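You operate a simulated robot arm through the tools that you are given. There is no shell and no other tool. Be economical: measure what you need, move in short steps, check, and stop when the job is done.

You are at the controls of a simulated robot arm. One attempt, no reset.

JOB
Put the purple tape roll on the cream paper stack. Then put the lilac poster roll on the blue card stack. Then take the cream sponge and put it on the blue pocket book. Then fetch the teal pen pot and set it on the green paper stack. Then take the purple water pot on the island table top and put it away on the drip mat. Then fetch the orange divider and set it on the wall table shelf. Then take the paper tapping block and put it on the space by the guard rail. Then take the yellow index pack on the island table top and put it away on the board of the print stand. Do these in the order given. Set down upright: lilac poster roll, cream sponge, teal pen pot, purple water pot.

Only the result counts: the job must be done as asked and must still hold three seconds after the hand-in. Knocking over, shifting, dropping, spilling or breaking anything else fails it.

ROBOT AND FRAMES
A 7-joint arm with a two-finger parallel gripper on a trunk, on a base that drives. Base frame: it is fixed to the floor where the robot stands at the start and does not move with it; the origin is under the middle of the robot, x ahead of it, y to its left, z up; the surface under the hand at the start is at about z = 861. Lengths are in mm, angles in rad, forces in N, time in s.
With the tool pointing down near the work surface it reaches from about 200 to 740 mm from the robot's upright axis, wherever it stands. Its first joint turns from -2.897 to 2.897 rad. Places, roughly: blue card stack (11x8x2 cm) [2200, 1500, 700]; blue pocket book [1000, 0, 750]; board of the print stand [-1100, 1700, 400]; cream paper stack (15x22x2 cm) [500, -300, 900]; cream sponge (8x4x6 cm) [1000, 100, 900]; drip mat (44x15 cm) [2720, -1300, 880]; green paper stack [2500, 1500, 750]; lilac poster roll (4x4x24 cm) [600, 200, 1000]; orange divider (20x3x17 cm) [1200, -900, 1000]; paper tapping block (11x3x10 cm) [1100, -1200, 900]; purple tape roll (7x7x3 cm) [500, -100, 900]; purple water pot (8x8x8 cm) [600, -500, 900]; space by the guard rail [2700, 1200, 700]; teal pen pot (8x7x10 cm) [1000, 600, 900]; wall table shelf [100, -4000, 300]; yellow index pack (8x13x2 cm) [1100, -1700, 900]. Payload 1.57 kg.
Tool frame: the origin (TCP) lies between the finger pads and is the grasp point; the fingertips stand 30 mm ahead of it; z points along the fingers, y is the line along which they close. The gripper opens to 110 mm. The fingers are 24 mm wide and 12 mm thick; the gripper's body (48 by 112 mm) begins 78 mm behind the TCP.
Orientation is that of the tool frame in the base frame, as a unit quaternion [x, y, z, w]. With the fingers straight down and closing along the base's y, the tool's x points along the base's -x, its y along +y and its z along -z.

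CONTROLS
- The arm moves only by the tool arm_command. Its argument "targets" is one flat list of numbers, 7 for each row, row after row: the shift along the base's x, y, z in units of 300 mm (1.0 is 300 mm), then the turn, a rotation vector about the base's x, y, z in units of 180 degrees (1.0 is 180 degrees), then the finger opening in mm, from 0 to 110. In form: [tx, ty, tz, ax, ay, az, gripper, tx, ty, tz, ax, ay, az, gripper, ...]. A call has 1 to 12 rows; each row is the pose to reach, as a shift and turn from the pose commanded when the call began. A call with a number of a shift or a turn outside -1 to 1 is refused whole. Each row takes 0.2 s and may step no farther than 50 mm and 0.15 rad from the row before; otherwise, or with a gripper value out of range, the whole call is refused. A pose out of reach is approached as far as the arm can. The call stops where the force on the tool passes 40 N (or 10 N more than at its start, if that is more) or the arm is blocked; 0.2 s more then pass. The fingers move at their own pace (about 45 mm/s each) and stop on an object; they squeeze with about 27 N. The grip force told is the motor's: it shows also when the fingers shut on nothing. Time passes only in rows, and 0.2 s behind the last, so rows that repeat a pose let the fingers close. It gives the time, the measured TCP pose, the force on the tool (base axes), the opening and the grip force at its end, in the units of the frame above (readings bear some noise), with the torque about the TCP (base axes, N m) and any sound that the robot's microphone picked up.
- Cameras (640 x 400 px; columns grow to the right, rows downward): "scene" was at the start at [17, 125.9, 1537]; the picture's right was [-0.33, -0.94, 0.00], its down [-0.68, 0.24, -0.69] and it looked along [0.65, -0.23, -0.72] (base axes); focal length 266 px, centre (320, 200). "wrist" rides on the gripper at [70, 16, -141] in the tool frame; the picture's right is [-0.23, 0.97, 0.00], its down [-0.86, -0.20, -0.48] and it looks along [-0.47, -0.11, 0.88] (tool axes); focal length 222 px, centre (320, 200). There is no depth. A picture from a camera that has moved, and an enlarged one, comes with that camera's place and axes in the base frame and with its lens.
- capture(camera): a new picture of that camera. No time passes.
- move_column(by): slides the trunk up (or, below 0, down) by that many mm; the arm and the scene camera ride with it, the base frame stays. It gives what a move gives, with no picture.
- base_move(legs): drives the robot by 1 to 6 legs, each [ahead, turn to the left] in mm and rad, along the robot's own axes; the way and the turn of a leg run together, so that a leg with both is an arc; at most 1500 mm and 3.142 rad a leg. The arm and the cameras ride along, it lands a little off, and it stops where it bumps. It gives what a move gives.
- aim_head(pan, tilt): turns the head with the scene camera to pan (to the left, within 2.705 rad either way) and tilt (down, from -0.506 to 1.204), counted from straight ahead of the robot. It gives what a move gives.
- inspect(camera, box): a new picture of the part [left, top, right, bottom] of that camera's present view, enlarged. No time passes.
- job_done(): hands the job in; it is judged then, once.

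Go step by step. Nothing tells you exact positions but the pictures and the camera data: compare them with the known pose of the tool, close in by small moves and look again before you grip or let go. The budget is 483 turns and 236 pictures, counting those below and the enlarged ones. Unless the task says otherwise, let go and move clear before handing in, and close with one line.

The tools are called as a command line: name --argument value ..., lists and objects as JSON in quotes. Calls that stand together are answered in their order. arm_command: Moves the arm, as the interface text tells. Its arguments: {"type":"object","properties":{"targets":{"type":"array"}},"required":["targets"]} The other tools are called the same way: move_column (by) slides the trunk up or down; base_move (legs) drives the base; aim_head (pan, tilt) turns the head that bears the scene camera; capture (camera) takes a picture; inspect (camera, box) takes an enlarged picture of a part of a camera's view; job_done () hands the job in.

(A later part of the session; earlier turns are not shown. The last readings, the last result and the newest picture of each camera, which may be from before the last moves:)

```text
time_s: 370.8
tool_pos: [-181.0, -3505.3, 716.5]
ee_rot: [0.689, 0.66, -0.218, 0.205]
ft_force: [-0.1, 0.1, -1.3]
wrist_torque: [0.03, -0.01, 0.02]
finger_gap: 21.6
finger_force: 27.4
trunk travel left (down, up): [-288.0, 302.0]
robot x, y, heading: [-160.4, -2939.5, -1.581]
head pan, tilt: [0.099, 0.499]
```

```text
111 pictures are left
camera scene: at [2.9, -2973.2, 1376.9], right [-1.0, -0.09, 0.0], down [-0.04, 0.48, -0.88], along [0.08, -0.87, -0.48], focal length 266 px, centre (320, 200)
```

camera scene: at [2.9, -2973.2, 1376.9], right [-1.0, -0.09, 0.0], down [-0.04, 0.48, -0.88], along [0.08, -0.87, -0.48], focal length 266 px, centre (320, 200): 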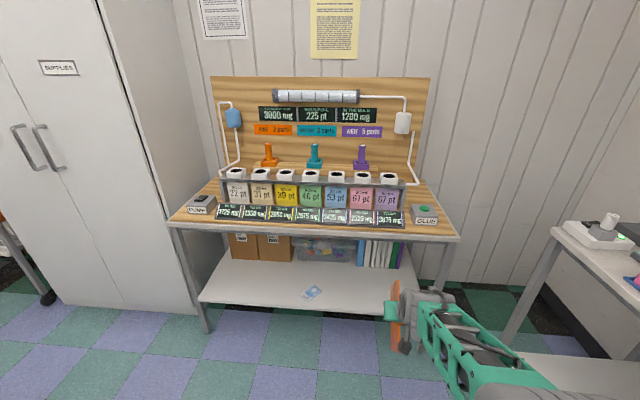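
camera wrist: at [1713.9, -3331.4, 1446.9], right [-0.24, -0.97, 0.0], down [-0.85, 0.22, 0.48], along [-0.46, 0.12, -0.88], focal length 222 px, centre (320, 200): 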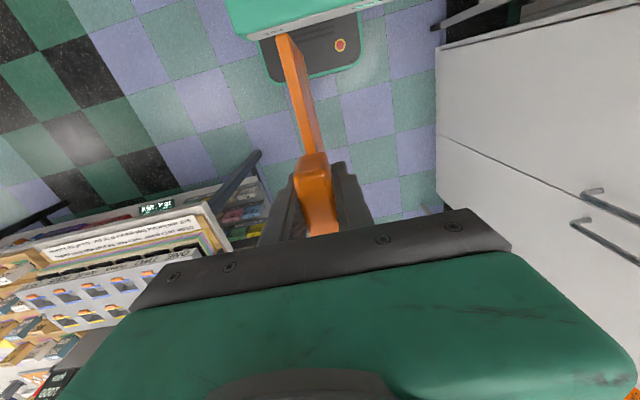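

Works well in this posture. Continuing the pitch.

arm_command --targets '[0, -0.03, 0, -0.04, 0, 0, 0, 0, -0.06, 0, -0.08, 0, 0, 0, 0, -0.09, 0, -0.12, 0, 0, 0, 0, -0.12, 0, -0.16, 0, 0, 0, 0, -0.15, 0, -0.2, 0, 0, 0, 0, -0.18, 0, -0.24, 0, 0, 0, 0, -0.21, 0, -0.28, 0, 0, 0, 0, -0.23, 0, -0.308, 0, 0, 0]'

capture --camera "wrist"

capture --camera "scene"

```text
time_s: 372.6
tool_pos: [-181.1, -3572.7, 716.5]
ee_rot: [0.515, 0.482, -0.501, 0.501]
ft_force: [0.6, 0.1, -0.8]
wrist_torque: [0.07, 0.0, 0.01]
finger_gap: 21.4
finger_force: 27.1
trunk travel left (down, up): [-288.0, 302.0]
robot x, y, heading: [-159.5, -2936.8, -1.579]
head pan, tilt: [0.099, 0.499]
```

```text
110 pictures are left
camera wrist: at [-156.8, -3432.6, 647.8], right [0.97, -0.03, 0.26], down [-0.21, 0.49, 0.85], along [-0.15, -0.87, 0.47], focal length 222 px, centre (320, 200)
```

wrist: 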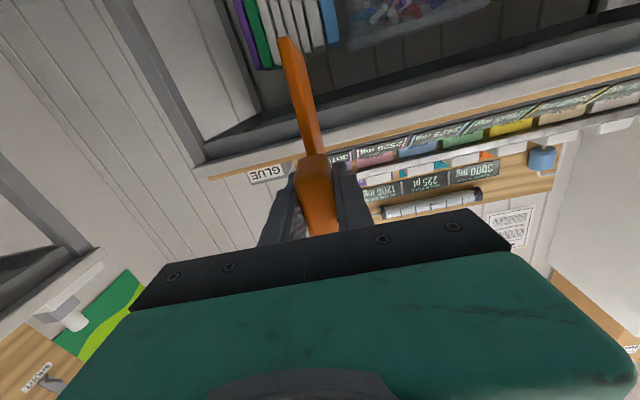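

```text
109 pictures are left
camera scene: at [2.9, -2973.0, 1376.9], right [-1.0, -0.09, 0.0], down [-0.04, 0.48, -0.88], along [0.08, -0.87, -0.48], focal length 266 px, centre (320, 200)
```

scene: 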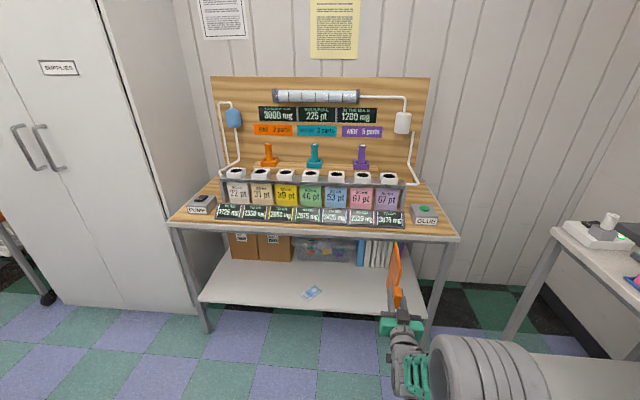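

Tool points at the table. Now rolling 90° so the panel lies flat, tab up.

arm_command --targets '[0, 0, 0, 0, 0.042, 0, 0, 0, 0, 0, 0, 0.084, 0, 0, 0, 0, 0, 0, 0.126, 0, 0, 0, 0, 0, 0, 0.168, 0, 0, 0, 0, 0, 0, 0.21, 0, 0, 0, 0, 0, 0, 0.252, 0, 0]'

```text
time_s: 374.0
tool_pos: [-181.4, -3572.7, 716.8]
ee_rot: [-0.282, -0.64, 0.66, -0.276]
ft_force: [0.3, 0.1, -2.3]
wrist_torque: [0.06, -0.01, -0.01]
finger_gap: 21.5
finger_force: 27.5
trunk travel left (down, up): [-288.0, 302.0]
robot x, y, heading: [-159.5, -2937.6, -1.585]
head pan, tilt: [0.099, 0.499]
```

arm_command --targets '[0, 0, 0, 0, 0.042, 0, 0, 0, 0, 0, 0, 0.084, 0, 0, 0, 0, 0, 0, 0.126, 0, 0, 0, 0, 0, 0, 0.168, 0, 0, 0, 0, 0, 0, 0.21, 0, 0, 0, 0, 0, 0, 0.257, 0, 0]'

capture --camera "scene"

capture --camera "wrist"

```text
time_s: 375.4
tool_pos: [-180.4, -3573.2, 715.5]
ee_rot: [0.0, -0.697, 0.717, -0.001]
ft_force: [0.0, 0.1, -1.6]
wrist_torque: [0.08, 0.02, 0.0]
finger_gap: 21.7
finger_force: 26.9
trunk travel left (down, up): [-288.0, 302.0]
robot x, y, heading: [-163.2, -2938.1, -1.581]
head pan, tilt: [0.099, 0.499]
```

```text
108 pictures are left
camera scene: at [2.9, -2973.2, 1376.9], right [-1.0, -0.09, 0.0], down [-0.04, 0.48, -0.88], along [0.08, -0.87, -0.48], focal length 266 px, centre (320, 200)
```

scene: 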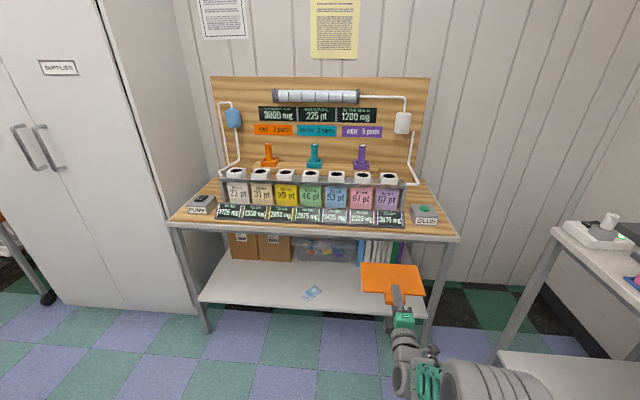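

```text
107 pictures are left
camera wrist: at [-248.9, -3432.8, 695.7], right [0.23, -0.03, -0.97], down [0.85, 0.49, 0.19], along [0.47, -0.87, 0.14], focal length 222 px, centre (320, 200)
```

wrist: 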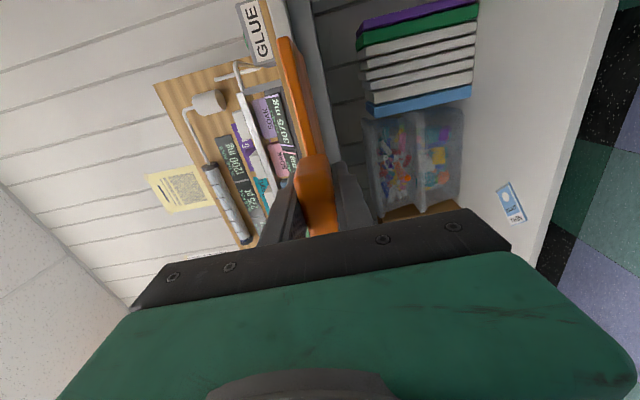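

The panel is flat with the tab up. Shelf surface computes to z about 290. Now I lower the trunk stepwise.

move_column --by -170

aim_head --pan -0.1 --tilt 0.9

capture --camera "scene"

```text
time_s: 377.3
tool_pos: [-180.5, -3571.8, 545.9]
ee_rot: [-0.001, -0.697, 0.717, -0.002]
ft_force: [0.7, -0.3, -1.7]
wrist_torque: [0.08, 0.07, -0.02]
finger_gap: 21.6
finger_force: 27.3
trunk travel left (down, up): [-118.0, 472.0]
robot x, y, heading: [-159.3, -2935.9, -1.579]
head pan, tilt: [0.099, 0.499]
```

```text
time_s: 378.1
tool_pos: [-179.4, -3573.6, 546.0]
ee_rot: [0.0, -0.697, 0.717, -0.003]
ft_force: [0.6, -0.3, -1.7]
wrist_torque: [0.07, 0.04, 0.0]
finger_gap: 21.6
finger_force: 27.6
trunk travel left (down, up): [-118.0, 472.0]
robot x, y, heading: [-162.0, -2936.8, -1.58]
head pan, tilt: [-0.099, 0.901]
```

```text
106 pictures are left
camera scene: at [-13.5, -2957.6, 1173.1], right [-0.99, 0.11, 0.0], down [0.08, 0.78, -0.62], along [-0.07, -0.62, -0.78], focal length 266 px, centre (320, 200)
```

scene: 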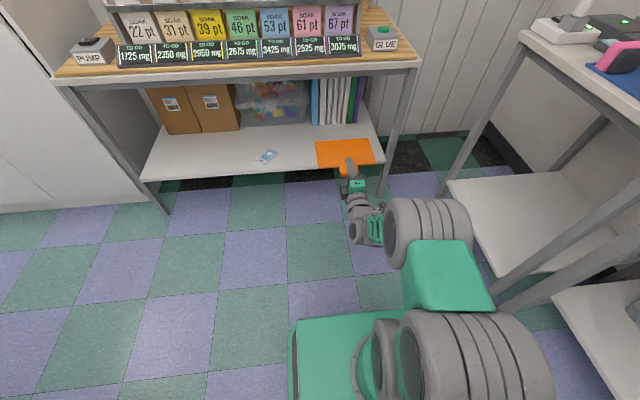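

All clear. Lowering 110 more and driving the panel in under the table top, in two steps.

move_column --by -110

base_move --legs '[[200, 0]]'

capture --camera "scene"

capture --camera "wrist"

```text
time_s: 379.6
tool_pos: [-179.5, -3573.0, 435.9]
ee_rot: [0.0, -0.696, 0.718, -0.002]
ft_force: [-0.2, 0.5, -0.3]
wrist_torque: [0.07, -0.02, 0.0]
finger_gap: 21.6
finger_force: 26.9
trunk travel left (down, up): [-8.0, 582.0]
robot x, y, heading: [-161.2, -2936.6, -1.578]
head pan, tilt: [-0.099, 0.901]
```

```text
time_s: 381.2
tool_pos: [-181.2, -3776.0, 435.8]
ee_rot: [-0.001, -0.696, 0.718, -0.003]
ft_force: [-0.8, 0.0, -1.6]
wrist_torque: [0.11, 0.0, 0.01]
finger_gap: 21.7
finger_force: 27.1
trunk travel left (down, up): [-8.0, 582.0]
robot x, y, heading: [-162.8, -3142.5, -1.58]
head pan, tilt: [-0.099, 0.901]
```

```text
105 pictures are left
camera scene: at [-15.3, -3160.6, 1063.0], right [-0.99, 0.11, 0.0], down [0.08, 0.78, -0.62], along [-0.07, -0.62, -0.78], focal length 266 px, centre (320, 200)
```

scene: 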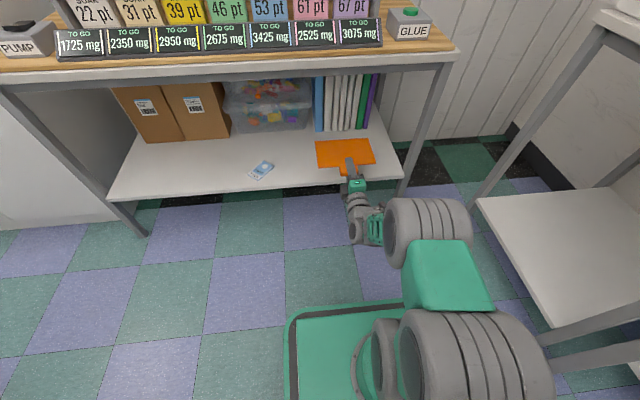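

```text
104 pictures are left
camera wrist: at [-250.4, -3635.7, 415.5], right [0.23, -0.03, -0.97], down [0.85, 0.49, 0.19], along [0.47, -0.87, 0.14], focal length 222 px, centre (320, 200)
```

wrist: 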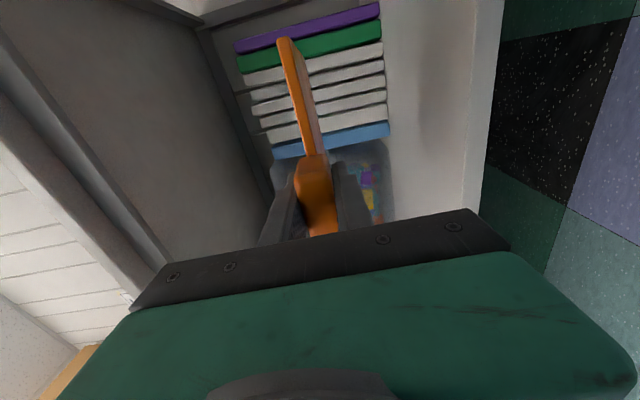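

Driving 125 more, then lowering the hand gently to the shelf.

base_move --legs '[[120, 0]]'

arm_command --targets '[0, 0, -0.05, 0.004, 0, 0, 0, 0, 0, -0.11, 0.009, 0, 0, 0, 0, 0, -0.17, 0.009, 0, 0, 0, 0, 0, -0.22, 0.009, 0, 0, 0]'

capture --camera "wrist"

inspect --camera "scene" --box '[240, 60, 460, 260]'

```text
time_s: 382.4
tool_pos: [-181.9, -3898.0, 435.2]
ee_rot: [-0.001, -0.697, 0.717, -0.003]
ft_force: [0.3, 0.6, -1.7]
wrist_torque: [0.1, -0.04, 0.0]
finger_gap: 21.7
finger_force: 26.9
trunk travel left (down, up): [-8.0, 582.0]
robot x, y, heading: [-167.1, -3261.7, -1.583]
head pan, tilt: [-0.099, 0.901]
```

```text
time_s: 383.4
tool_pos: [-183.7, -3897.1, 369.7]
ee_rot: [-0.001, -0.707, 0.707, -0.003]
ft_force: [-0.6, 0.1, -1.0]
wrist_torque: [0.12, 0.0, 0.03]
finger_gap: 21.7
finger_force: 27.0
trunk travel left (down, up): [-8.0, 582.0]
robot x, y, heading: [-165.3, -3263.4, -1.585]
head pan, tilt: [-0.099, 0.901]
```

```text
103 pictures are left
camera wrist: at [-252.1, -3756.4, 353.2], right [0.23, 0.0, -0.97], down [0.85, 0.48, 0.2], along [0.47, -0.88, 0.11], focal length 222 px, centre (320, 200)
```

wrist: 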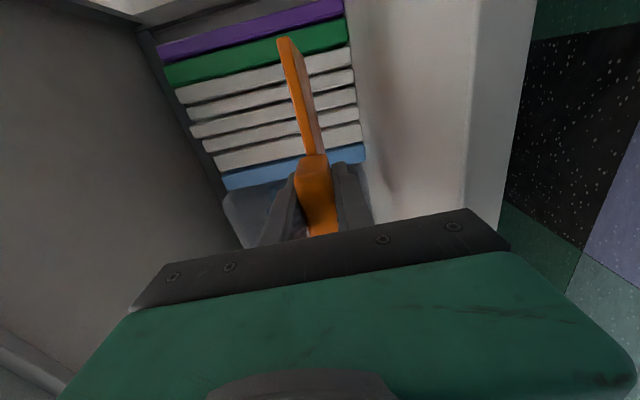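

```text
2.00 times, centred on (350, 160) of scene
camera zoom: at [-16.3, -3282.0, 1063.1], right [-0.99, 0.11, 0.0], down [0.08, 0.78, -0.62], along [-0.07, -0.62, -0.78], focal length 532 px, centre (260, 280)
```

zoom: 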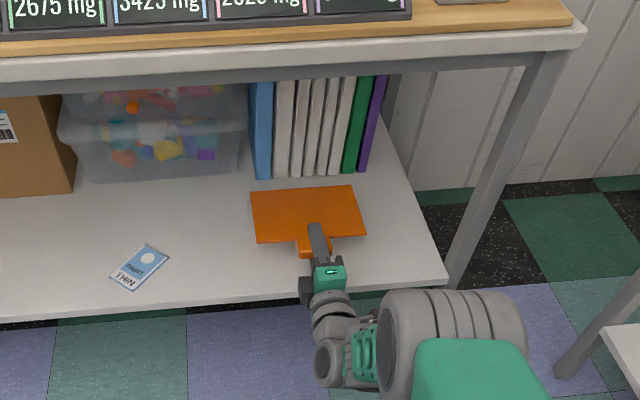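

arm_command --targets '[0, 0, -0.04, 0, 0, 0, 0, 0, 0, -0.08, 0, 0, 0, 0, 0, 0, -0.11, 0, 0, 0, 0]'

arm_command --targets '[0, 0, -0.01, 0, 0, 0, 0, 0, 0, -0.02, 0, 0, 0, 0]'

arm_command --targets '[0, 0, -0.008, 0, 0, 0, 0, 0, 0, -0.016, 0, 0, 0, 0]'

capture --camera "wrist"

```text
time_s: 384.2
tool_pos: [-182.2, -3897.2, 337.4]
ee_rot: [-0.001, -0.706, 0.708, -0.003]
ft_force: [0.5, 0.5, -1.7]
wrist_torque: [0.06, 0.02, -0.01]
finger_gap: 21.8
finger_force: 27.0
trunk travel left (down, up): [-8.0, 582.0]
robot x, y, heading: [-167.7, -3262.4, -1.58]
head pan, tilt: [-0.099, 0.901]
```

```text
time_s: 384.8
tool_pos: [-181.2, -3897.2, 330.3]
ee_rot: [-0.001, -0.707, 0.708, -0.003]
ft_force: [-0.4, 0.2, -1.0]
wrist_torque: [0.07, 0.04, 0.03]
finger_gap: 21.6
finger_force: 26.9
trunk travel left (down, up): [-8.0, 582.0]
robot x, y, heading: [-161.7, -3260.4, -1.575]
head pan, tilt: [-0.099, 0.901]
```

```text
time_s: 385.4
tool_pos: [-181.8, -3897.5, 327.5]
ee_rot: [0.0, -0.706, 0.708, -0.003]
ft_force: [0.7, 2.1, 5.1]
wrist_torque: [0.48, 0.09, -0.08]
finger_gap: 21.4
finger_force: 26.9
trunk travel left (down, up): [-8.0, 582.0]
robot x, y, heading: [-166.0, -3262.7, -1.582]
head pan, tilt: [-0.099, 0.901]
```

```text
101 pictures are left
camera wrist: at [-251.2, -3757.2, 310.3], right [0.23, 0.0, -0.97], down [0.85, 0.48, 0.2], along [0.47, -0.88, 0.12], focal length 222 px, centre (320, 200)
```

wrist: 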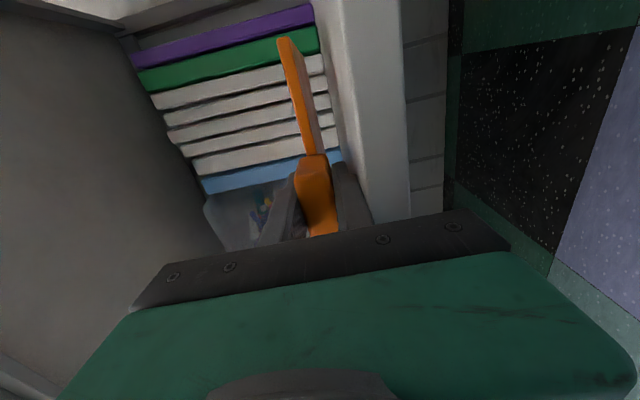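

The contact seems to be the hand's body on the shelf's front edge (torque points behind the TCP). I'll lift slightly, pull back 42 mm, and lower again.

arm_command --targets '[0, 0, 0.02, 0, 0, 0, 0, 0, 0.07, 0.02, 0, 0, 0, 0, 0, 0.14, 0.02, 0, 0, 0, 0, 0, 0.14, -0.01, 0, 0, 0, 0, 0, 0.14, -0.03, 0, 0, 0, 0]'

arm_command --targets '[0, 0, -0.01, 0, 0, 0, 0, 0, 0, -0.02, 0, 0, 0, 0]'

arm_command --targets '[0, 0, -0.01, 0, 0, 0, 0, 0, 0, -0.02, 0, 0, 0, 0]'

inspect --camera "scene" --box '[240, 60, 460, 260]'

```text
time_s: 386.7
tool_pos: [-184.3, -3852.9, 322.6]
ee_rot: [-0.004, -0.703, 0.711, -0.004]
ft_force: [1.6, 22.6, 20.9]
wrist_torque: [0.78, 0.06, 0.04]
finger_gap: 21.7
finger_force: 27.0
trunk travel left (down, up): [-8.0, 582.0]
robot x, y, heading: [-163.8, -3263.6, -1.583]
head pan, tilt: [-0.099, 0.901]
stopped in row 5: the force on the tool passed its limit at 43 N (the readings are from after the stop); the commanded pose is now the measured one
```

```text
time_s: 387.0
tool_pos: [-183.8, -3853.9, 321.4]
ee_rot: [-0.005, -0.703, 0.711, -0.004]
ft_force: [2.9, 21.3, 21.9]
wrist_torque: [0.74, 0.06, 0.06]
finger_gap: 21.4
finger_force: 27.1
trunk travel left (down, up): [-8.0, 582.0]
robot x, y, heading: [-164.6, -3260.1, -1.579]
head pan, tilt: [-0.099, 0.901]
stopped in row 1: the force on the tool passed its limit at 47 N (the readings are from after the stop); the commanded pose is now the measured one
```

```text
time_s: 387.3
tool_pos: [-182.6, -3854.7, 322.1]
ee_rot: [-0.007, -0.701, 0.713, -0.005]
ft_force: [2.6, 19.3, 20.4]
wrist_torque: [0.72, 0.14, 0.09]
finger_gap: 21.3
finger_force: 27.0
trunk travel left (down, up): [-8.0, 582.0]
robot x, y, heading: [-162.2, -3262.5, -1.576]
head pan, tilt: [-0.099, 0.901]
stopped in row 1: the force on the tool passed its limit at 45 N (the readings are from after the stop); the commanded pose is now the measured one
```

```text
2.00 times, centred on (350, 160) of scene
camera zoom: at [-16.2, -3278.9, 1063.0], right [-0.99, 0.11, 0.0], down [0.08, 0.78, -0.62], along [-0.07, -0.62, -0.78], focal length 532 px, centre (260, 280)
```

zoom: 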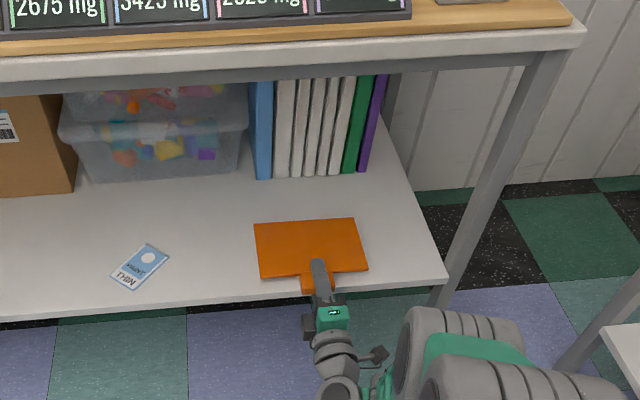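

So the lower finger is on the shelf's front edge: shelf top z about 299, edge y about -3847. I'll lift, move deeper to y -3905, and release from just above.

arm_command --targets '[0, 0, 0.03, 0, 0, 0, 0, 0, -0.05, 0.06, 0.004, 0, 0, 0, 0, -0.12, 0.06, 0.005, 0, 0, 0, 0, -0.17, 0.055, 0.005, 0, 0, 0]'

arm_command --targets '[0, 0, -0.01, 0, 0, 0, 0]'

```text
time_s: 387.9
tool_pos: [-183.3, -3854.5, 325.1]
ee_rot: [0.008, 0.712, -0.702, 0.004]
ft_force: [-1.2, 3.4, -0.8]
wrist_torque: [0.13, 0.0, 0.07]
finger_gap: 21.5
finger_force: 26.8
trunk travel left (down, up): [-8.0, 582.0]
robot x, y, heading: [-164.4, -3263.4, -1.575]
head pan, tilt: [-0.099, 0.901]
stopped in row 2: the force on the tool passed its limit at 57 N (the readings are from after the stop); the commanded pose is now the measured one
```

```text
time_s: 388.3
tool_pos: [-183.7, -3855.5, 323.5]
ee_rot: [0.007, 0.71, -0.704, 0.004]
ft_force: [0.7, 10.4, 4.1]
wrist_torque: [0.39, -0.07, 0.12]
finger_gap: 21.4
finger_force: 27.3
trunk travel left (down, up): [-8.0, 582.0]
robot x, y, heading: [-163.6, -3264.0, -1.579]
head pan, tilt: [-0.099, 0.901]
```

arm_command --targets '[0, 0, 0.03, 0, 0, 0, 0, 0, 0, 0.07, 0, 0, 0, 0]'

capture --camera "wrist"

inspect --camera "scene" --box '[290, 100, 450, 260]'

```text
time_s: 388.9
tool_pos: [-183.4, -3855.4, 342.8]
ee_rot: [0.007, 0.711, -0.703, 0.005]
ft_force: [-0.3, 0.0, -1.2]
wrist_torque: [0.06, 0.0, -0.01]
finger_gap: 21.6
finger_force: 26.6
trunk travel left (down, up): [-8.0, 582.0]
robot x, y, heading: [-162.3, -3260.6, -1.575]
head pan, tilt: [-0.099, 0.901]
```

```text
99 pictures are left
camera wrist: at [-251.6, -3713.7, 327.9], right [0.24, 0.01, -0.97], down [0.85, 0.47, 0.22], along [0.46, -0.88, 0.11], focal length 222 px, centre (320, 200)
```

wrist: 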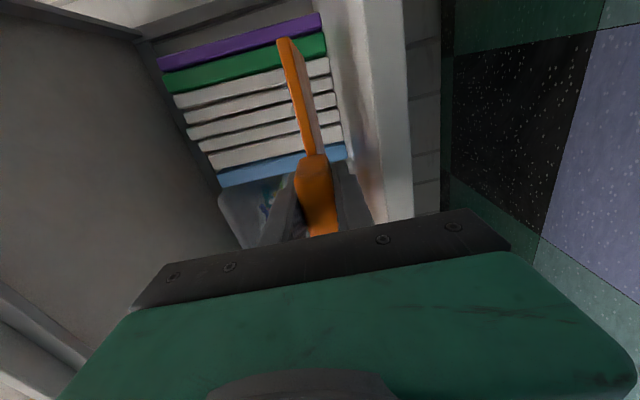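

```text
2.50 times, centred on (370, 180) of scene
camera zoom: at [-16.3, -3280.9, 1063.0], right [-0.99, 0.11, 0.0], down [0.09, 0.78, -0.62], along [-0.07, -0.62, -0.78], focal length 665 px, centre (195, 250)
```

zoom: 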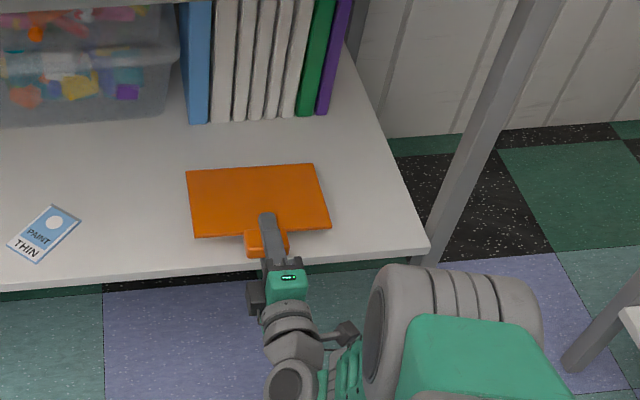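

Free at z 343. Moving 30 mm deeper at this height, then down a little.

arm_command --targets '[0, -0.06, 0, 0.004, 0, 0, 0, 0, -0.12, 0, 0.005, 0, 0, 0]'

arm_command --targets '[0, 0, -0.015, 0, 0, 0, 0, 0, 0, -0.03, 0, 0, 0, 0]'

```text
time_s: 389.5
tool_pos: [-182.7, -3891.2, 343.8]
ee_rot: [0.007, 0.717, -0.697, 0.004]
ft_force: [0.8, 0.5, -1.2]
wrist_torque: [0.05, 0.01, -0.02]
finger_gap: 21.6
finger_force: 27.4
trunk travel left (down, up): [-8.0, 582.0]
robot x, y, heading: [-162.4, -3261.0, -1.579]
head pan, tilt: [-0.099, 0.901]
```

```text
time_s: 390.1
tool_pos: [-182.8, -3892.4, 335.5]
ee_rot: [0.007, 0.717, -0.697, 0.004]
ft_force: [1.2, -0.5, -2.2]
wrist_torque: [0.09, 0.0, 0.04]
finger_gap: 21.5
finger_force: 27.4
trunk travel left (down, up): [-8.0, 582.0]
robot x, y, heading: [-165.0, -3265.0, -1.579]
head pan, tilt: [-0.099, 0.901]
```

Releasing: opening a little, then checking.

arm_command --targets '[0, 0, 0, 0, 0, 0, 26, 0, 0, 0, 0, 0, 0, 34, 0, 0, 0, 0, 0, 0, 34]'

inspect --camera "scene" --box '[290, 100, 450, 260]'

capture --camera "wrist"

```text
time_s: 390.9
tool_pos: [-183.0, -3891.8, 335.6]
ee_rot: [0.008, 0.716, -0.698, 0.004]
ft_force: [0.1, -0.3, -1.4]
wrist_torque: [0.0, 0.0, 0.01]
finger_gap: 35.0
finger_force: 0.6
trunk travel left (down, up): [-8.0, 582.0]
robot x, y, heading: [-165.0, -3261.4, -1.584]
head pan, tilt: [-0.099, 0.901]
```

```text
2.50 times, centred on (370, 180) of scene
camera zoom: at [-16.3, -3280.7, 1063.0], right [-0.99, 0.11, 0.0], down [0.09, 0.78, -0.62], along [-0.07, -0.62, -0.78], focal length 665 px, centre (195, 250)
```

zoom: 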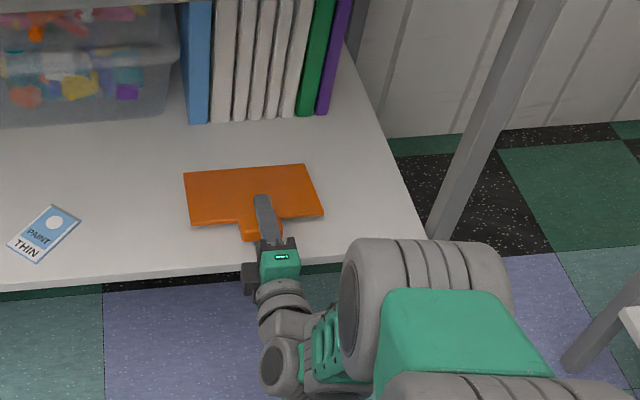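

```text
96 pictures are left
camera wrist: at [-250.9, -3749.7, 322.3], right [0.24, 0.03, -0.97], down [0.85, 0.47, 0.23], along [0.46, -0.88, 0.09], focal length 222 px, centre (320, 200)
```

wrist: 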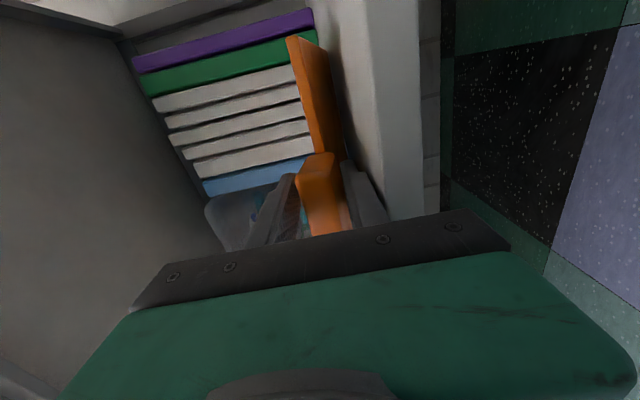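

The panel's front rests on the shelf, its rear on the lower finger. Lowering a touch and withdrawing.

arm_command --targets '[0, 0, -0.012, 0, 0, 0, 36, 0, 0.03, -0.012, 0, 0, 0, 36, 0, 0.07, -0.012, 0, 0, 0, 36, 0, 0.12, -0.01, 0, 0, 0, 36]'

inspect --camera "scene" --box '[290, 100, 450, 260]'

```text
time_s: 391.9
tool_pos: [-181.9, -3853.7, 330.5]
ee_rot: [0.008, 0.718, -0.696, 0.004]
ft_force: [0.1, 0.1, -0.4]
wrist_torque: [0.01, 0.01, -0.05]
finger_gap: 36.2
finger_force: 0.1
trunk travel left (down, up): [-8.0, 582.0]
robot x, y, heading: [-168.1, -3262.0, -1.578]
head pan, tilt: [-0.099, 0.901]
```

```text
2.50 times, centred on (370, 180) of scene
camera zoom: at [-16.3, -3280.8, 1063.0], right [-0.99, 0.11, 0.0], down [0.08, 0.78, -0.62], along [-0.07, -0.62, -0.78], focal length 665 px, centre (195, 250)
```

zoom: 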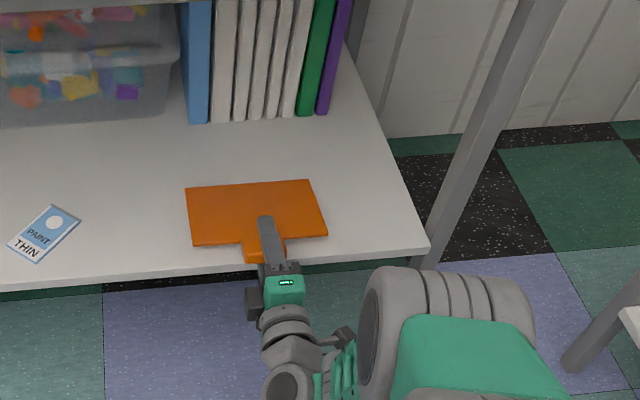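

It dragged along with the finger. I'll use that: pull until the fingertips are outside the shelf edge (tab overhanging), lower the finger free, withdraw, then push the divider back in with closed fingers.

arm_command --targets '[0, 0.03, 0, 0, 0, 0, 36, 0, 0.07, 0, 0, 0, 0, 36, 0, 0.11, 0, 0, 0, 0, 36, 0, 0.14, 0, 0, 0, 0, 36]'

inspect --camera "scene" --box '[290, 100, 450, 260]'

capture --camera "wrist"

```text
time_s: 392.9
tool_pos: [-182.6, -3812.5, 331.8]
ee_rot: [0.008, 0.717, -0.697, 0.004]
ft_force: [0.3, -0.2, -0.2]
wrist_torque: [0.02, 0.01, 0.01]
finger_gap: 36.8
finger_force: 0.5
trunk travel left (down, up): [-8.0, 582.0]
robot x, y, heading: [-162.5, -3259.1, -1.581]
head pan, tilt: [-0.099, 0.901]
```

```text
2.50 times, centred on (370, 180) of scene
camera zoom: at [-16.3, -3280.7, 1063.1], right [-0.99, 0.11, 0.0], down [0.09, 0.78, -0.62], along [-0.07, -0.62, -0.78], focal length 665 px, centre (195, 250)
```

zoom: 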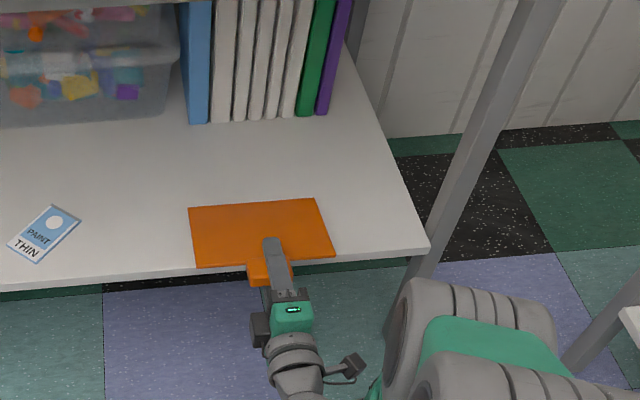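

```text
93 pictures are left
camera wrist: at [-250.4, -3671.0, 319.7], right [0.24, 0.03, -0.97], down [0.85, 0.47, 0.23], along [0.46, -0.88, 0.09], focal length 222 px, centre (320, 200)
```

wrist: 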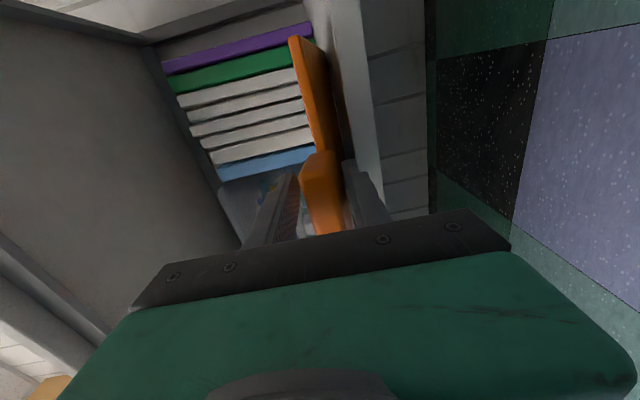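

Only the tab overhangs now. Opening and lowering so the finger drops below, then withdrawing.

arm_command --targets '[0, 0, 0, 0, 0, 0, 44, 0, 0, -0.015, 0, 0, 0, 52, 0, 0, -0.03, 0, 0, 0, 52, 0, 0, -0.045, 0, 0, 0, 52]'

capture --camera "wrist"

inspect --camera "scene" --box '[290, 100, 450, 260]'

```text
time_s: 393.9
tool_pos: [-183.5, -3811.5, 319.5]
ee_rot: [0.007, 0.717, -0.697, 0.003]
ft_force: [-0.2, -0.4, -0.2]
wrist_torque: [-0.02, 0.01, 0.02]
finger_gap: 52.5
finger_force: 0.4
trunk travel left (down, up): [-8.0, 582.0]
robot x, y, heading: [-163.3, -3261.3, -1.582]
head pan, tilt: [-0.099, 0.901]
```

```text
92 pictures are left
camera wrist: at [-251.3, -3670.9, 306.6], right [0.24, 0.03, -0.97], down [0.85, 0.47, 0.23], along [0.46, -0.88, 0.09], focal length 222 px, centre (320, 200)
```

wrist: 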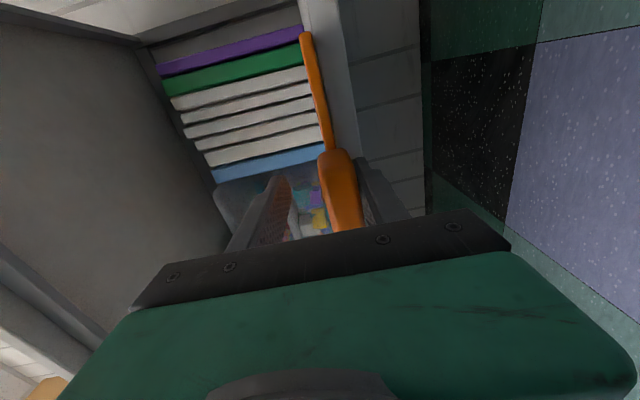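

```text
2.50 times, centred on (370, 180) of scene
camera zoom: at [-16.3, -3280.7, 1063.1], right [-0.99, 0.11, 0.0], down [0.09, 0.78, -0.62], along [-0.07, -0.62, -0.78], focal length 665 px, centre (195, 250)
```

zoom: 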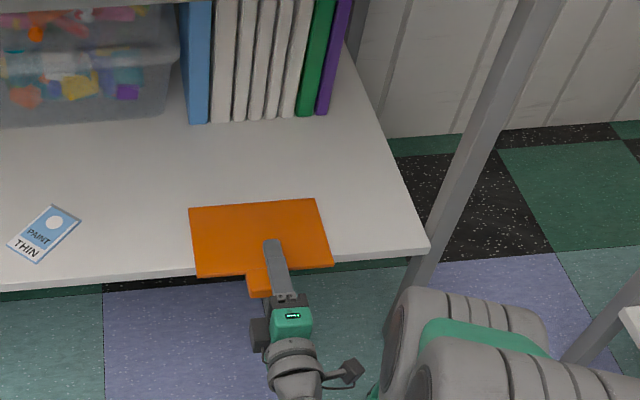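

The panel now lies flat. A bit lower, then withdraw and close the fingers for pushing.

arm_command --targets '[0, 0, -0.02, 0, 0, 0, 56, 0, 0.05, -0.02, 0, 0, 0, 56, 0, 0.13, -0.02, 0, 0, 0, 56, 0, 0.24, -0.02, 0, 0, 0, 56, 0, 0.24, 0.0, 0, 0, 0, 0, 0, 0.24, 0.01, 0, 0, 0, 0, 0, 0.24, 0.01, 0, 0, 0, 0, 0, 0.24, 0.01, 0, 0, 0, 0]'

capture --camera "wrist"

inspect --camera "scene" --box '[290, 100, 450, 260]'

```text
time_s: 395.7
tool_pos: [-177.2, -3798.8, 329.3]
ee_rot: [0.012, 0.718, -0.696, 0.006]
ft_force: [-0.4, 0.8, -1.3]
wrist_torque: [0.08, 0.0, 0.02]
finger_gap: 21.6
finger_force: 26.8
out of reach, approached as far as the arm can: row 2, 3, 4, 5, 6, 7, 8
trunk travel left (down, up): [-8.0, 582.0]
robot x, y, heading: [-164.4, -3263.4, -1.579]
head pan, tilt: [-0.099, 0.901]
```

```text
90 pictures are left
camera wrist: at [-245.1, -3657.1, 316.9], right [0.25, 0.03, -0.97], down [0.85, 0.47, 0.24], along [0.46, -0.88, 0.09], focal length 222 px, centre (320, 200)
```

wrist: 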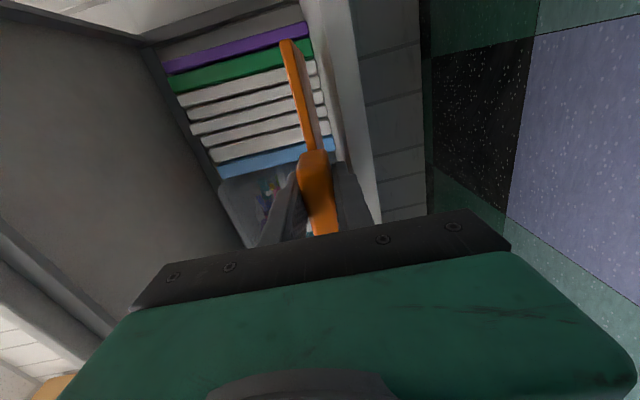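

```text
2.50 times, centred on (370, 180) of scene
camera zoom: at [-16.3, -3280.7, 1063.0], right [-0.99, 0.11, 0.0], down [0.09, 0.78, -0.62], along [-0.07, -0.62, -0.78], focal length 665 px, centre (195, 250)
```

zoom: 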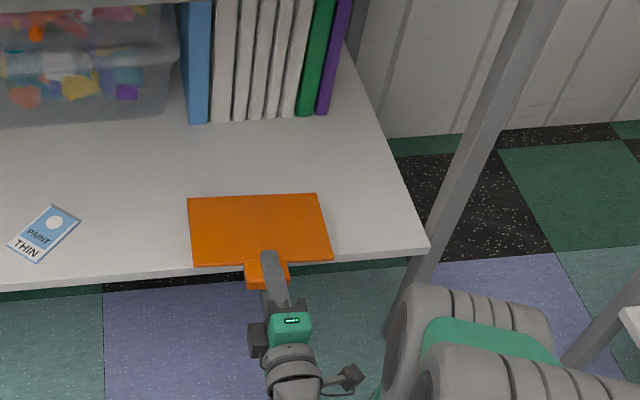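

The arm can't retract further, and it regripped the tab. I'll lower it flat again, open, drop the finger, and back off with the base.

arm_command --targets '[0, 0, -0.02, 0, 0, 0, 0, 0, 0, -0.045, 0, 0, 0, 0, 0, 0, -0.06, 0, 0, 0, 0, 0, 0, -0.06, 0, 0, 0, 34, 0, 0, -0.06, 0, 0, 0, 50, 0, 0, -0.075, 0, 0, 0, 56, 0, 0, -0.075, 0, 0, 0, 56]'

base_move --legs '[[-110, 0]]'

inspect --camera "scene" --box '[270, 90, 450, 250]'

capture --camera "wrist"

```text
time_s: 397.3
tool_pos: [-179.2, -3803.6, 306.3]
ee_rot: [0.01, 0.718, -0.696, 0.008]
ft_force: [-0.1, -0.3, -0.2]
wrist_torque: [0.01, 0.02, 0.01]
finger_gap: 55.9
finger_force: 0.1
out of reach, approached as far as the arm can: row 2, 3, 4, 5, 6, 7
trunk travel left (down, up): [-8.0, 582.0]
robot x, y, heading: [-165.2, -3262.3, -1.582]
head pan, tilt: [-0.099, 0.901]
```

```text
time_s: 398.5
tool_pos: [-176.7, -3694.8, 306.8]
ee_rot: [0.01, 0.718, -0.696, 0.007]
ft_force: [0.7, 0.5, -0.1]
wrist_torque: [-0.02, -0.01, -0.01]
finger_gap: 55.9
finger_force: 0.1
trunk travel left (down, up): [-8.0, 582.0]
robot x, y, heading: [-164.8, -3153.6, -1.576]
head pan, tilt: [-0.099, 0.901]
```

```text
2.50 times, centred on (360, 170) of scene
camera zoom: at [-15.4, -3171.7, 1063.0], right [-0.99, 0.11, 0.0], down [0.08, 0.78, -0.62], along [-0.07, -0.62, -0.78], focal length 665 px, centre (220, 275)
```

zoom: 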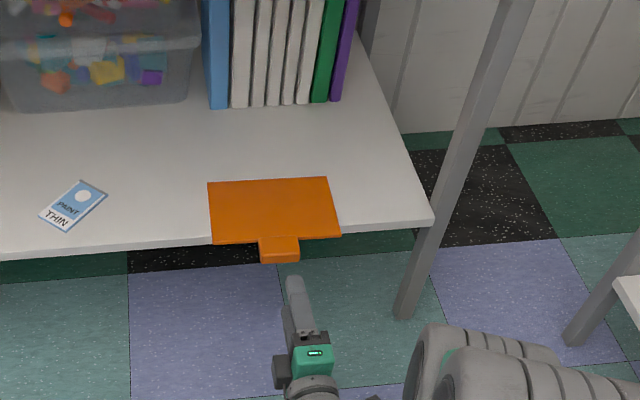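

```text
87 pictures are left
camera wrist: at [-244.5, -3552.9, 293.7], right [0.25, 0.03, -0.97], down [0.85, 0.47, 0.23], along [0.46, -0.88, 0.09], focal length 222 px, centre (320, 200)
```

wrist: 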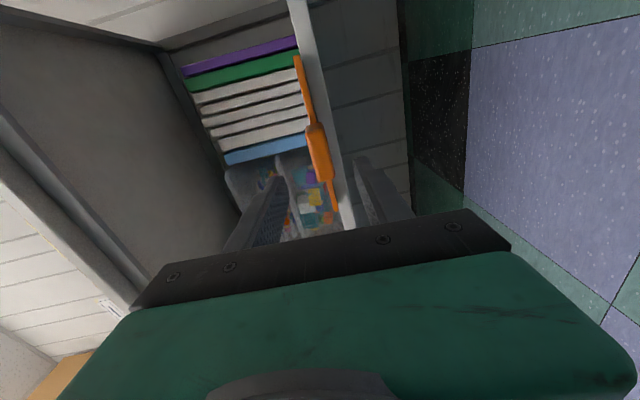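

The divider lies flat with its tab overhanging. I'll close the fingers, bring them to tab height, and push it in with the base.

arm_command --targets '[0, -0.06, 0.02, 0, 0, 0, 0, 0, -0.12, 0.04, 0, 0, 0, 0, 0, -0.18, 0.055, 0, 0, 0, 0, 0, -0.21, 0.055, 0, 0, 0, 0, 0, -0.21, 0.055, 0, 0, 0, 0]'

capture --camera "wrist"

inspect --camera "scene" --box '[270, 90, 450, 250]'

```text
time_s: 399.7
tool_pos: [-177.8, -3757.6, 324.0]
ee_rot: [0.01, 0.718, -0.696, 0.008]
ft_force: [0.9, 0.0, -0.1]
wrist_torque: [0.0, -0.02, 0.0]
finger_gap: 0.0
finger_force: 21.5
trunk travel left (down, up): [-8.0, 582.0]
robot x, y, heading: [-163.6, -3152.2, -1.58]
head pan, tilt: [-0.099, 0.901]
```

```text
86 pictures are left
camera wrist: at [-244.8, -3616.6, 310.4], right [0.25, 0.03, -0.97], down [0.85, 0.47, 0.23], along [0.46, -0.88, 0.09], focal length 222 px, centre (320, 200)
```

wrist: 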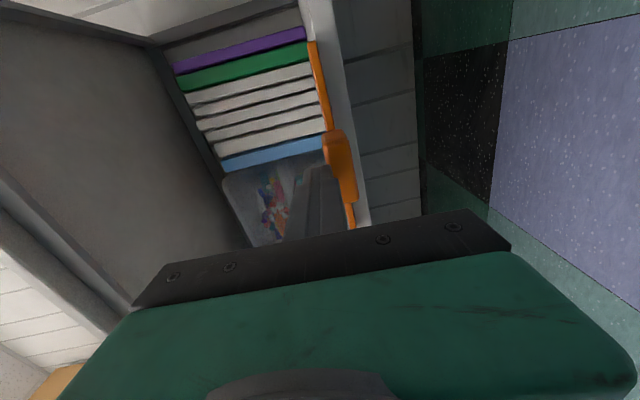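

```text
2.50 times, centred on (360, 170) of scene
camera zoom: at [-15.4, -3171.7, 1063.0], right [-0.99, 0.11, 0.0], down [0.08, 0.78, -0.62], along [-0.07, -0.62, -0.78], focal length 665 px, centre (220, 275)
```

zoom: 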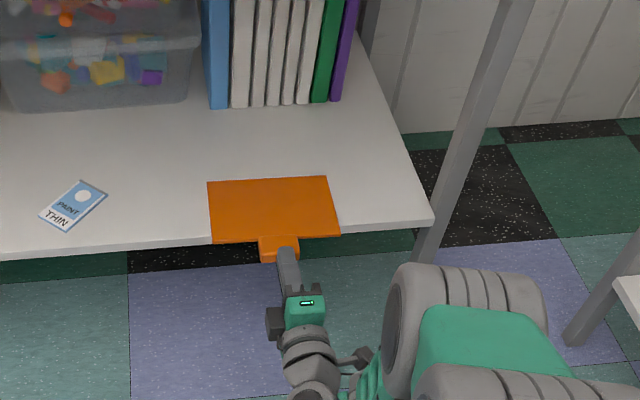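

base_move --legs '[[-25, 0]]'

arm_command --targets '[0.01, 0, -0.02, 0, 0, 0, 0, 0.02, 0, -0.037, 0, 0, 0, 0]'

base_move --legs '[[60, 0]]'

inspect --camera "scene" --box '[270, 90, 450, 250]'

capture --camera "wrist"

```text
time_s: 400.5
tool_pos: [-176.2, -3733.3, 323.3]
ee_rot: [0.01, 0.717, -0.696, 0.008]
ft_force: [-0.4, 0.9, 0.6]
wrist_torque: [-0.02, 0.01, 0.01]
finger_gap: 0.1
finger_force: 21.1
trunk travel left (down, up): [-8.0, 582.0]
robot x, y, heading: [-161.2, -3123.0, -1.576]
head pan, tilt: [-0.099, 0.901]
```

```text
time_s: 401.1
tool_pos: [-170.8, -3732.9, 312.2]
ee_rot: [0.009, 0.717, -0.697, 0.006]
ft_force: [-0.2, 0.9, 0.6]
wrist_torque: [-0.02, 0.01, 0.01]
finger_gap: 0.3
finger_force: 21.3
trunk travel left (down, up): [-8.0, 582.0]
robot x, y, heading: [-162.0, -3128.6, -1.577]
head pan, tilt: [-0.099, 0.901]
```

```text
time_s: 402.1
tool_pos: [-171.8, -3777.4, 309.3]
ee_rot: [0.014, 0.719, -0.695, 0.008]
ft_force: [0.2, 11.4, 6.4]
wrist_torque: [-0.25, -0.03, 0.09]
finger_gap: 0.0
finger_force: 20.9
trunk travel left (down, up): [-8.0, 582.0]
robot x, y, heading: [-163.1, -3176.3, -1.575]
head pan, tilt: [-0.099, 0.901]
stopped in leg 1: the force on the tool passed its limit at 119 N (the readings are from after the stop); the commanded pose is now the measured one
```

```text
2.50 times, centred on (360, 170) of scene
camera zoom: at [-15.6, -3196.4, 1062.9], right [-0.99, 0.11, 0.0], down [0.08, 0.78, -0.62], along [-0.07, -0.62, -0.78], focal length 665 px, centre (220, 275)
```

zoom: 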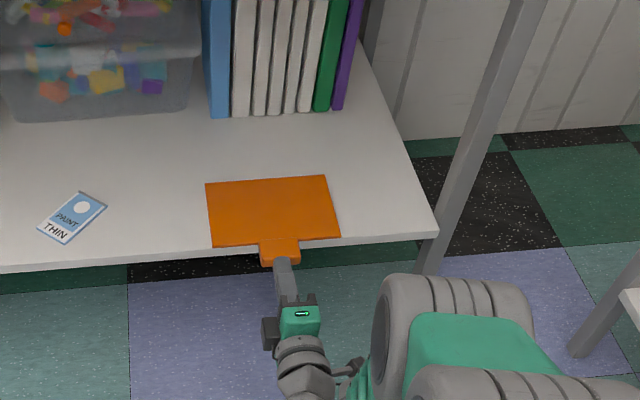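

```text
83 pictures are left
camera wrist: at [-238.7, -3634.8, 296.3], right [0.26, 0.03, -0.97], down [0.85, 0.46, 0.24], along [0.45, -0.89, 0.09], focal length 222 px, centre (320, 200)
```

wrist: 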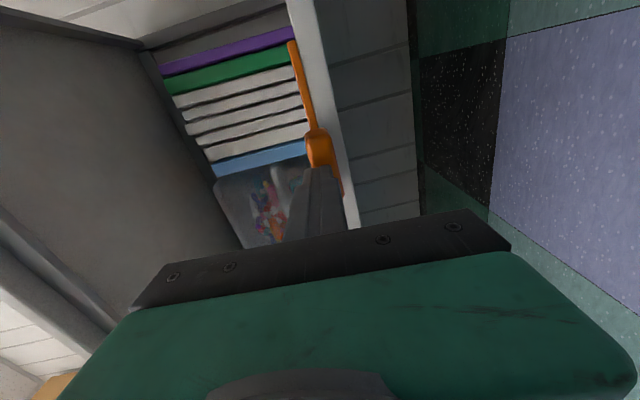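

The push met something stiff, probably the fingertip on the shelf's own edge. Backing a bit, raising 9 mm, and trying again gently with the arm.

base_move --legs '[[-20, 0]]'

arm_command --targets '[0, 0, 0.015, 0.002, 0, 0, 0, 0, 0, 0.032, 0.004, 0, 0, 0, 0, -0.03, 0.032, 0.004, 0, 0, 0, 0, -0.06, 0.032, 0.004, 0, 0, 0, 0, -0.09, 0.032, 0.004, 0, 0, 0]'

inspect --camera "scene" --box '[270, 90, 450, 250]'

```text
time_s: 402.9
tool_pos: [-171.6, -3757.1, 309.0]
ee_rot: [0.015, 0.719, -0.695, 0.007]
ft_force: [0.2, -0.5, -0.5]
wrist_torque: [-0.02, 0.02, -0.01]
finger_gap: 0.0
finger_force: 21.3
trunk travel left (down, up): [-8.0, 582.0]
robot x, y, heading: [-164.9, -3155.7, -1.579]
head pan, tilt: [-0.099, 0.901]
```

```text
time_s: 404.1
tool_pos: [-171.4, -3776.8, 315.8]
ee_rot: [0.017, 0.726, -0.688, 0.009]
ft_force: [1.0, 10.6, 4.7]
wrist_torque: [-0.13, -0.09, 0.11]
finger_gap: 0.0
finger_force: 21.2
trunk travel left (down, up): [-8.0, 582.0]
robot x, y, heading: [-162.9, -3156.5, -1.577]
head pan, tilt: [-0.099, 0.901]
stopped in row 5: the force on the tool passed its limit at 60 N (the readings are from after the stop); the commanded pose is now the measured one
```

```text
2.50 times, centred on (360, 170) of scene
camera zoom: at [-15.4, -3175.7, 1063.0], right [-0.99, 0.11, 0.0], down [0.08, 0.78, -0.62], along [-0.07, -0.62, -0.78], focal length 665 px, centre (220, 275)
```

zoom: 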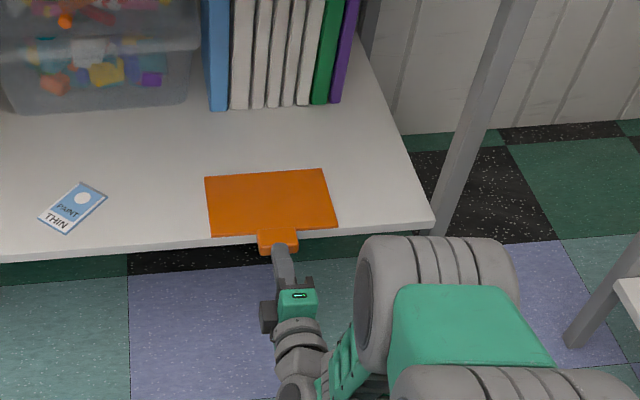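

The panel slid in about 10 mm, but the tool is nose-down and the tip still catches. Levelling and raising a bit more, then pushing.

arm_command --targets '[0, 0.03, 0.01, -0.008, 0, 0, 0, 0, 0.03, 0.025, -0.017, 0, 0, 0, 0, 0.0, 0.025, -0.017, 0, 0, 0, 0, -0.03, 0.025, -0.017, 0, 0, 0, 0, -0.06, 0.025, -0.017, 0, 0, 0, 0, -0.09, 0.025, -0.017, 0, 0, 0]'

inspect --camera "scene" --box '[270, 90, 450, 250]'

capture --camera "wrist"

```text
time_s: 405.0
tool_pos: [-171.0, -3778.0, 321.4]
ee_rot: [-0.018, -0.707, 0.707, -0.009]
ft_force: [-0.6, 20.4, 11.9]
wrist_torque: [-0.17, -0.03, 0.14]
finger_gap: 0.0
finger_force: 21.0
trunk travel left (down, up): [-8.0, 582.0]
robot x, y, heading: [-163.3, -3156.9, -1.578]
head pan, tilt: [-0.099, 0.901]
stopped in row 4: the force on the tool passed its limit at 58 N (the readings are from after the stop); the commanded pose is now the measured one
```

```text
2.50 times, centred on (360, 170) of scene
camera zoom: at [-15.4, -3174.7, 1063.3], right [-0.99, 0.11, 0.0], down [0.08, 0.78, -0.62], along [-0.07, -0.62, -0.78], focal length 665 px, centre (220, 275)
```

zoom: 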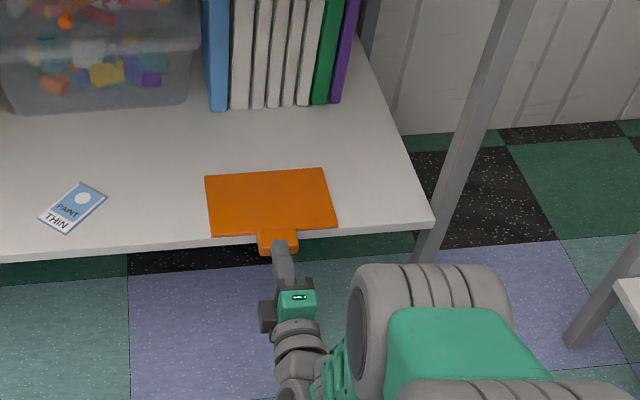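

```text
80 pictures are left
camera wrist: at [-237.2, -3636.0, 303.4], right [0.26, 0.0, -0.96], down [0.85, 0.47, 0.23], along [0.45, -0.88, 0.13], focal length 222 px, centre (320, 200)
```

wrist: 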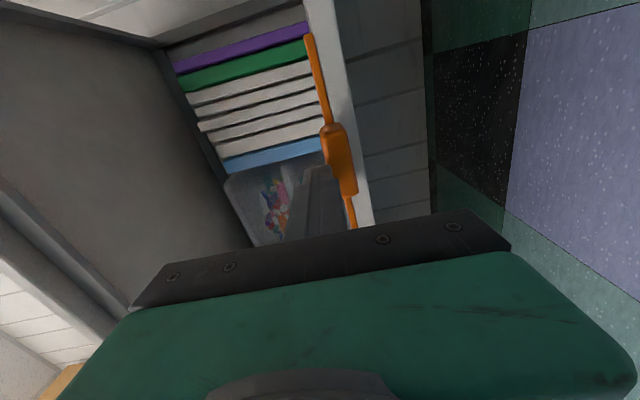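

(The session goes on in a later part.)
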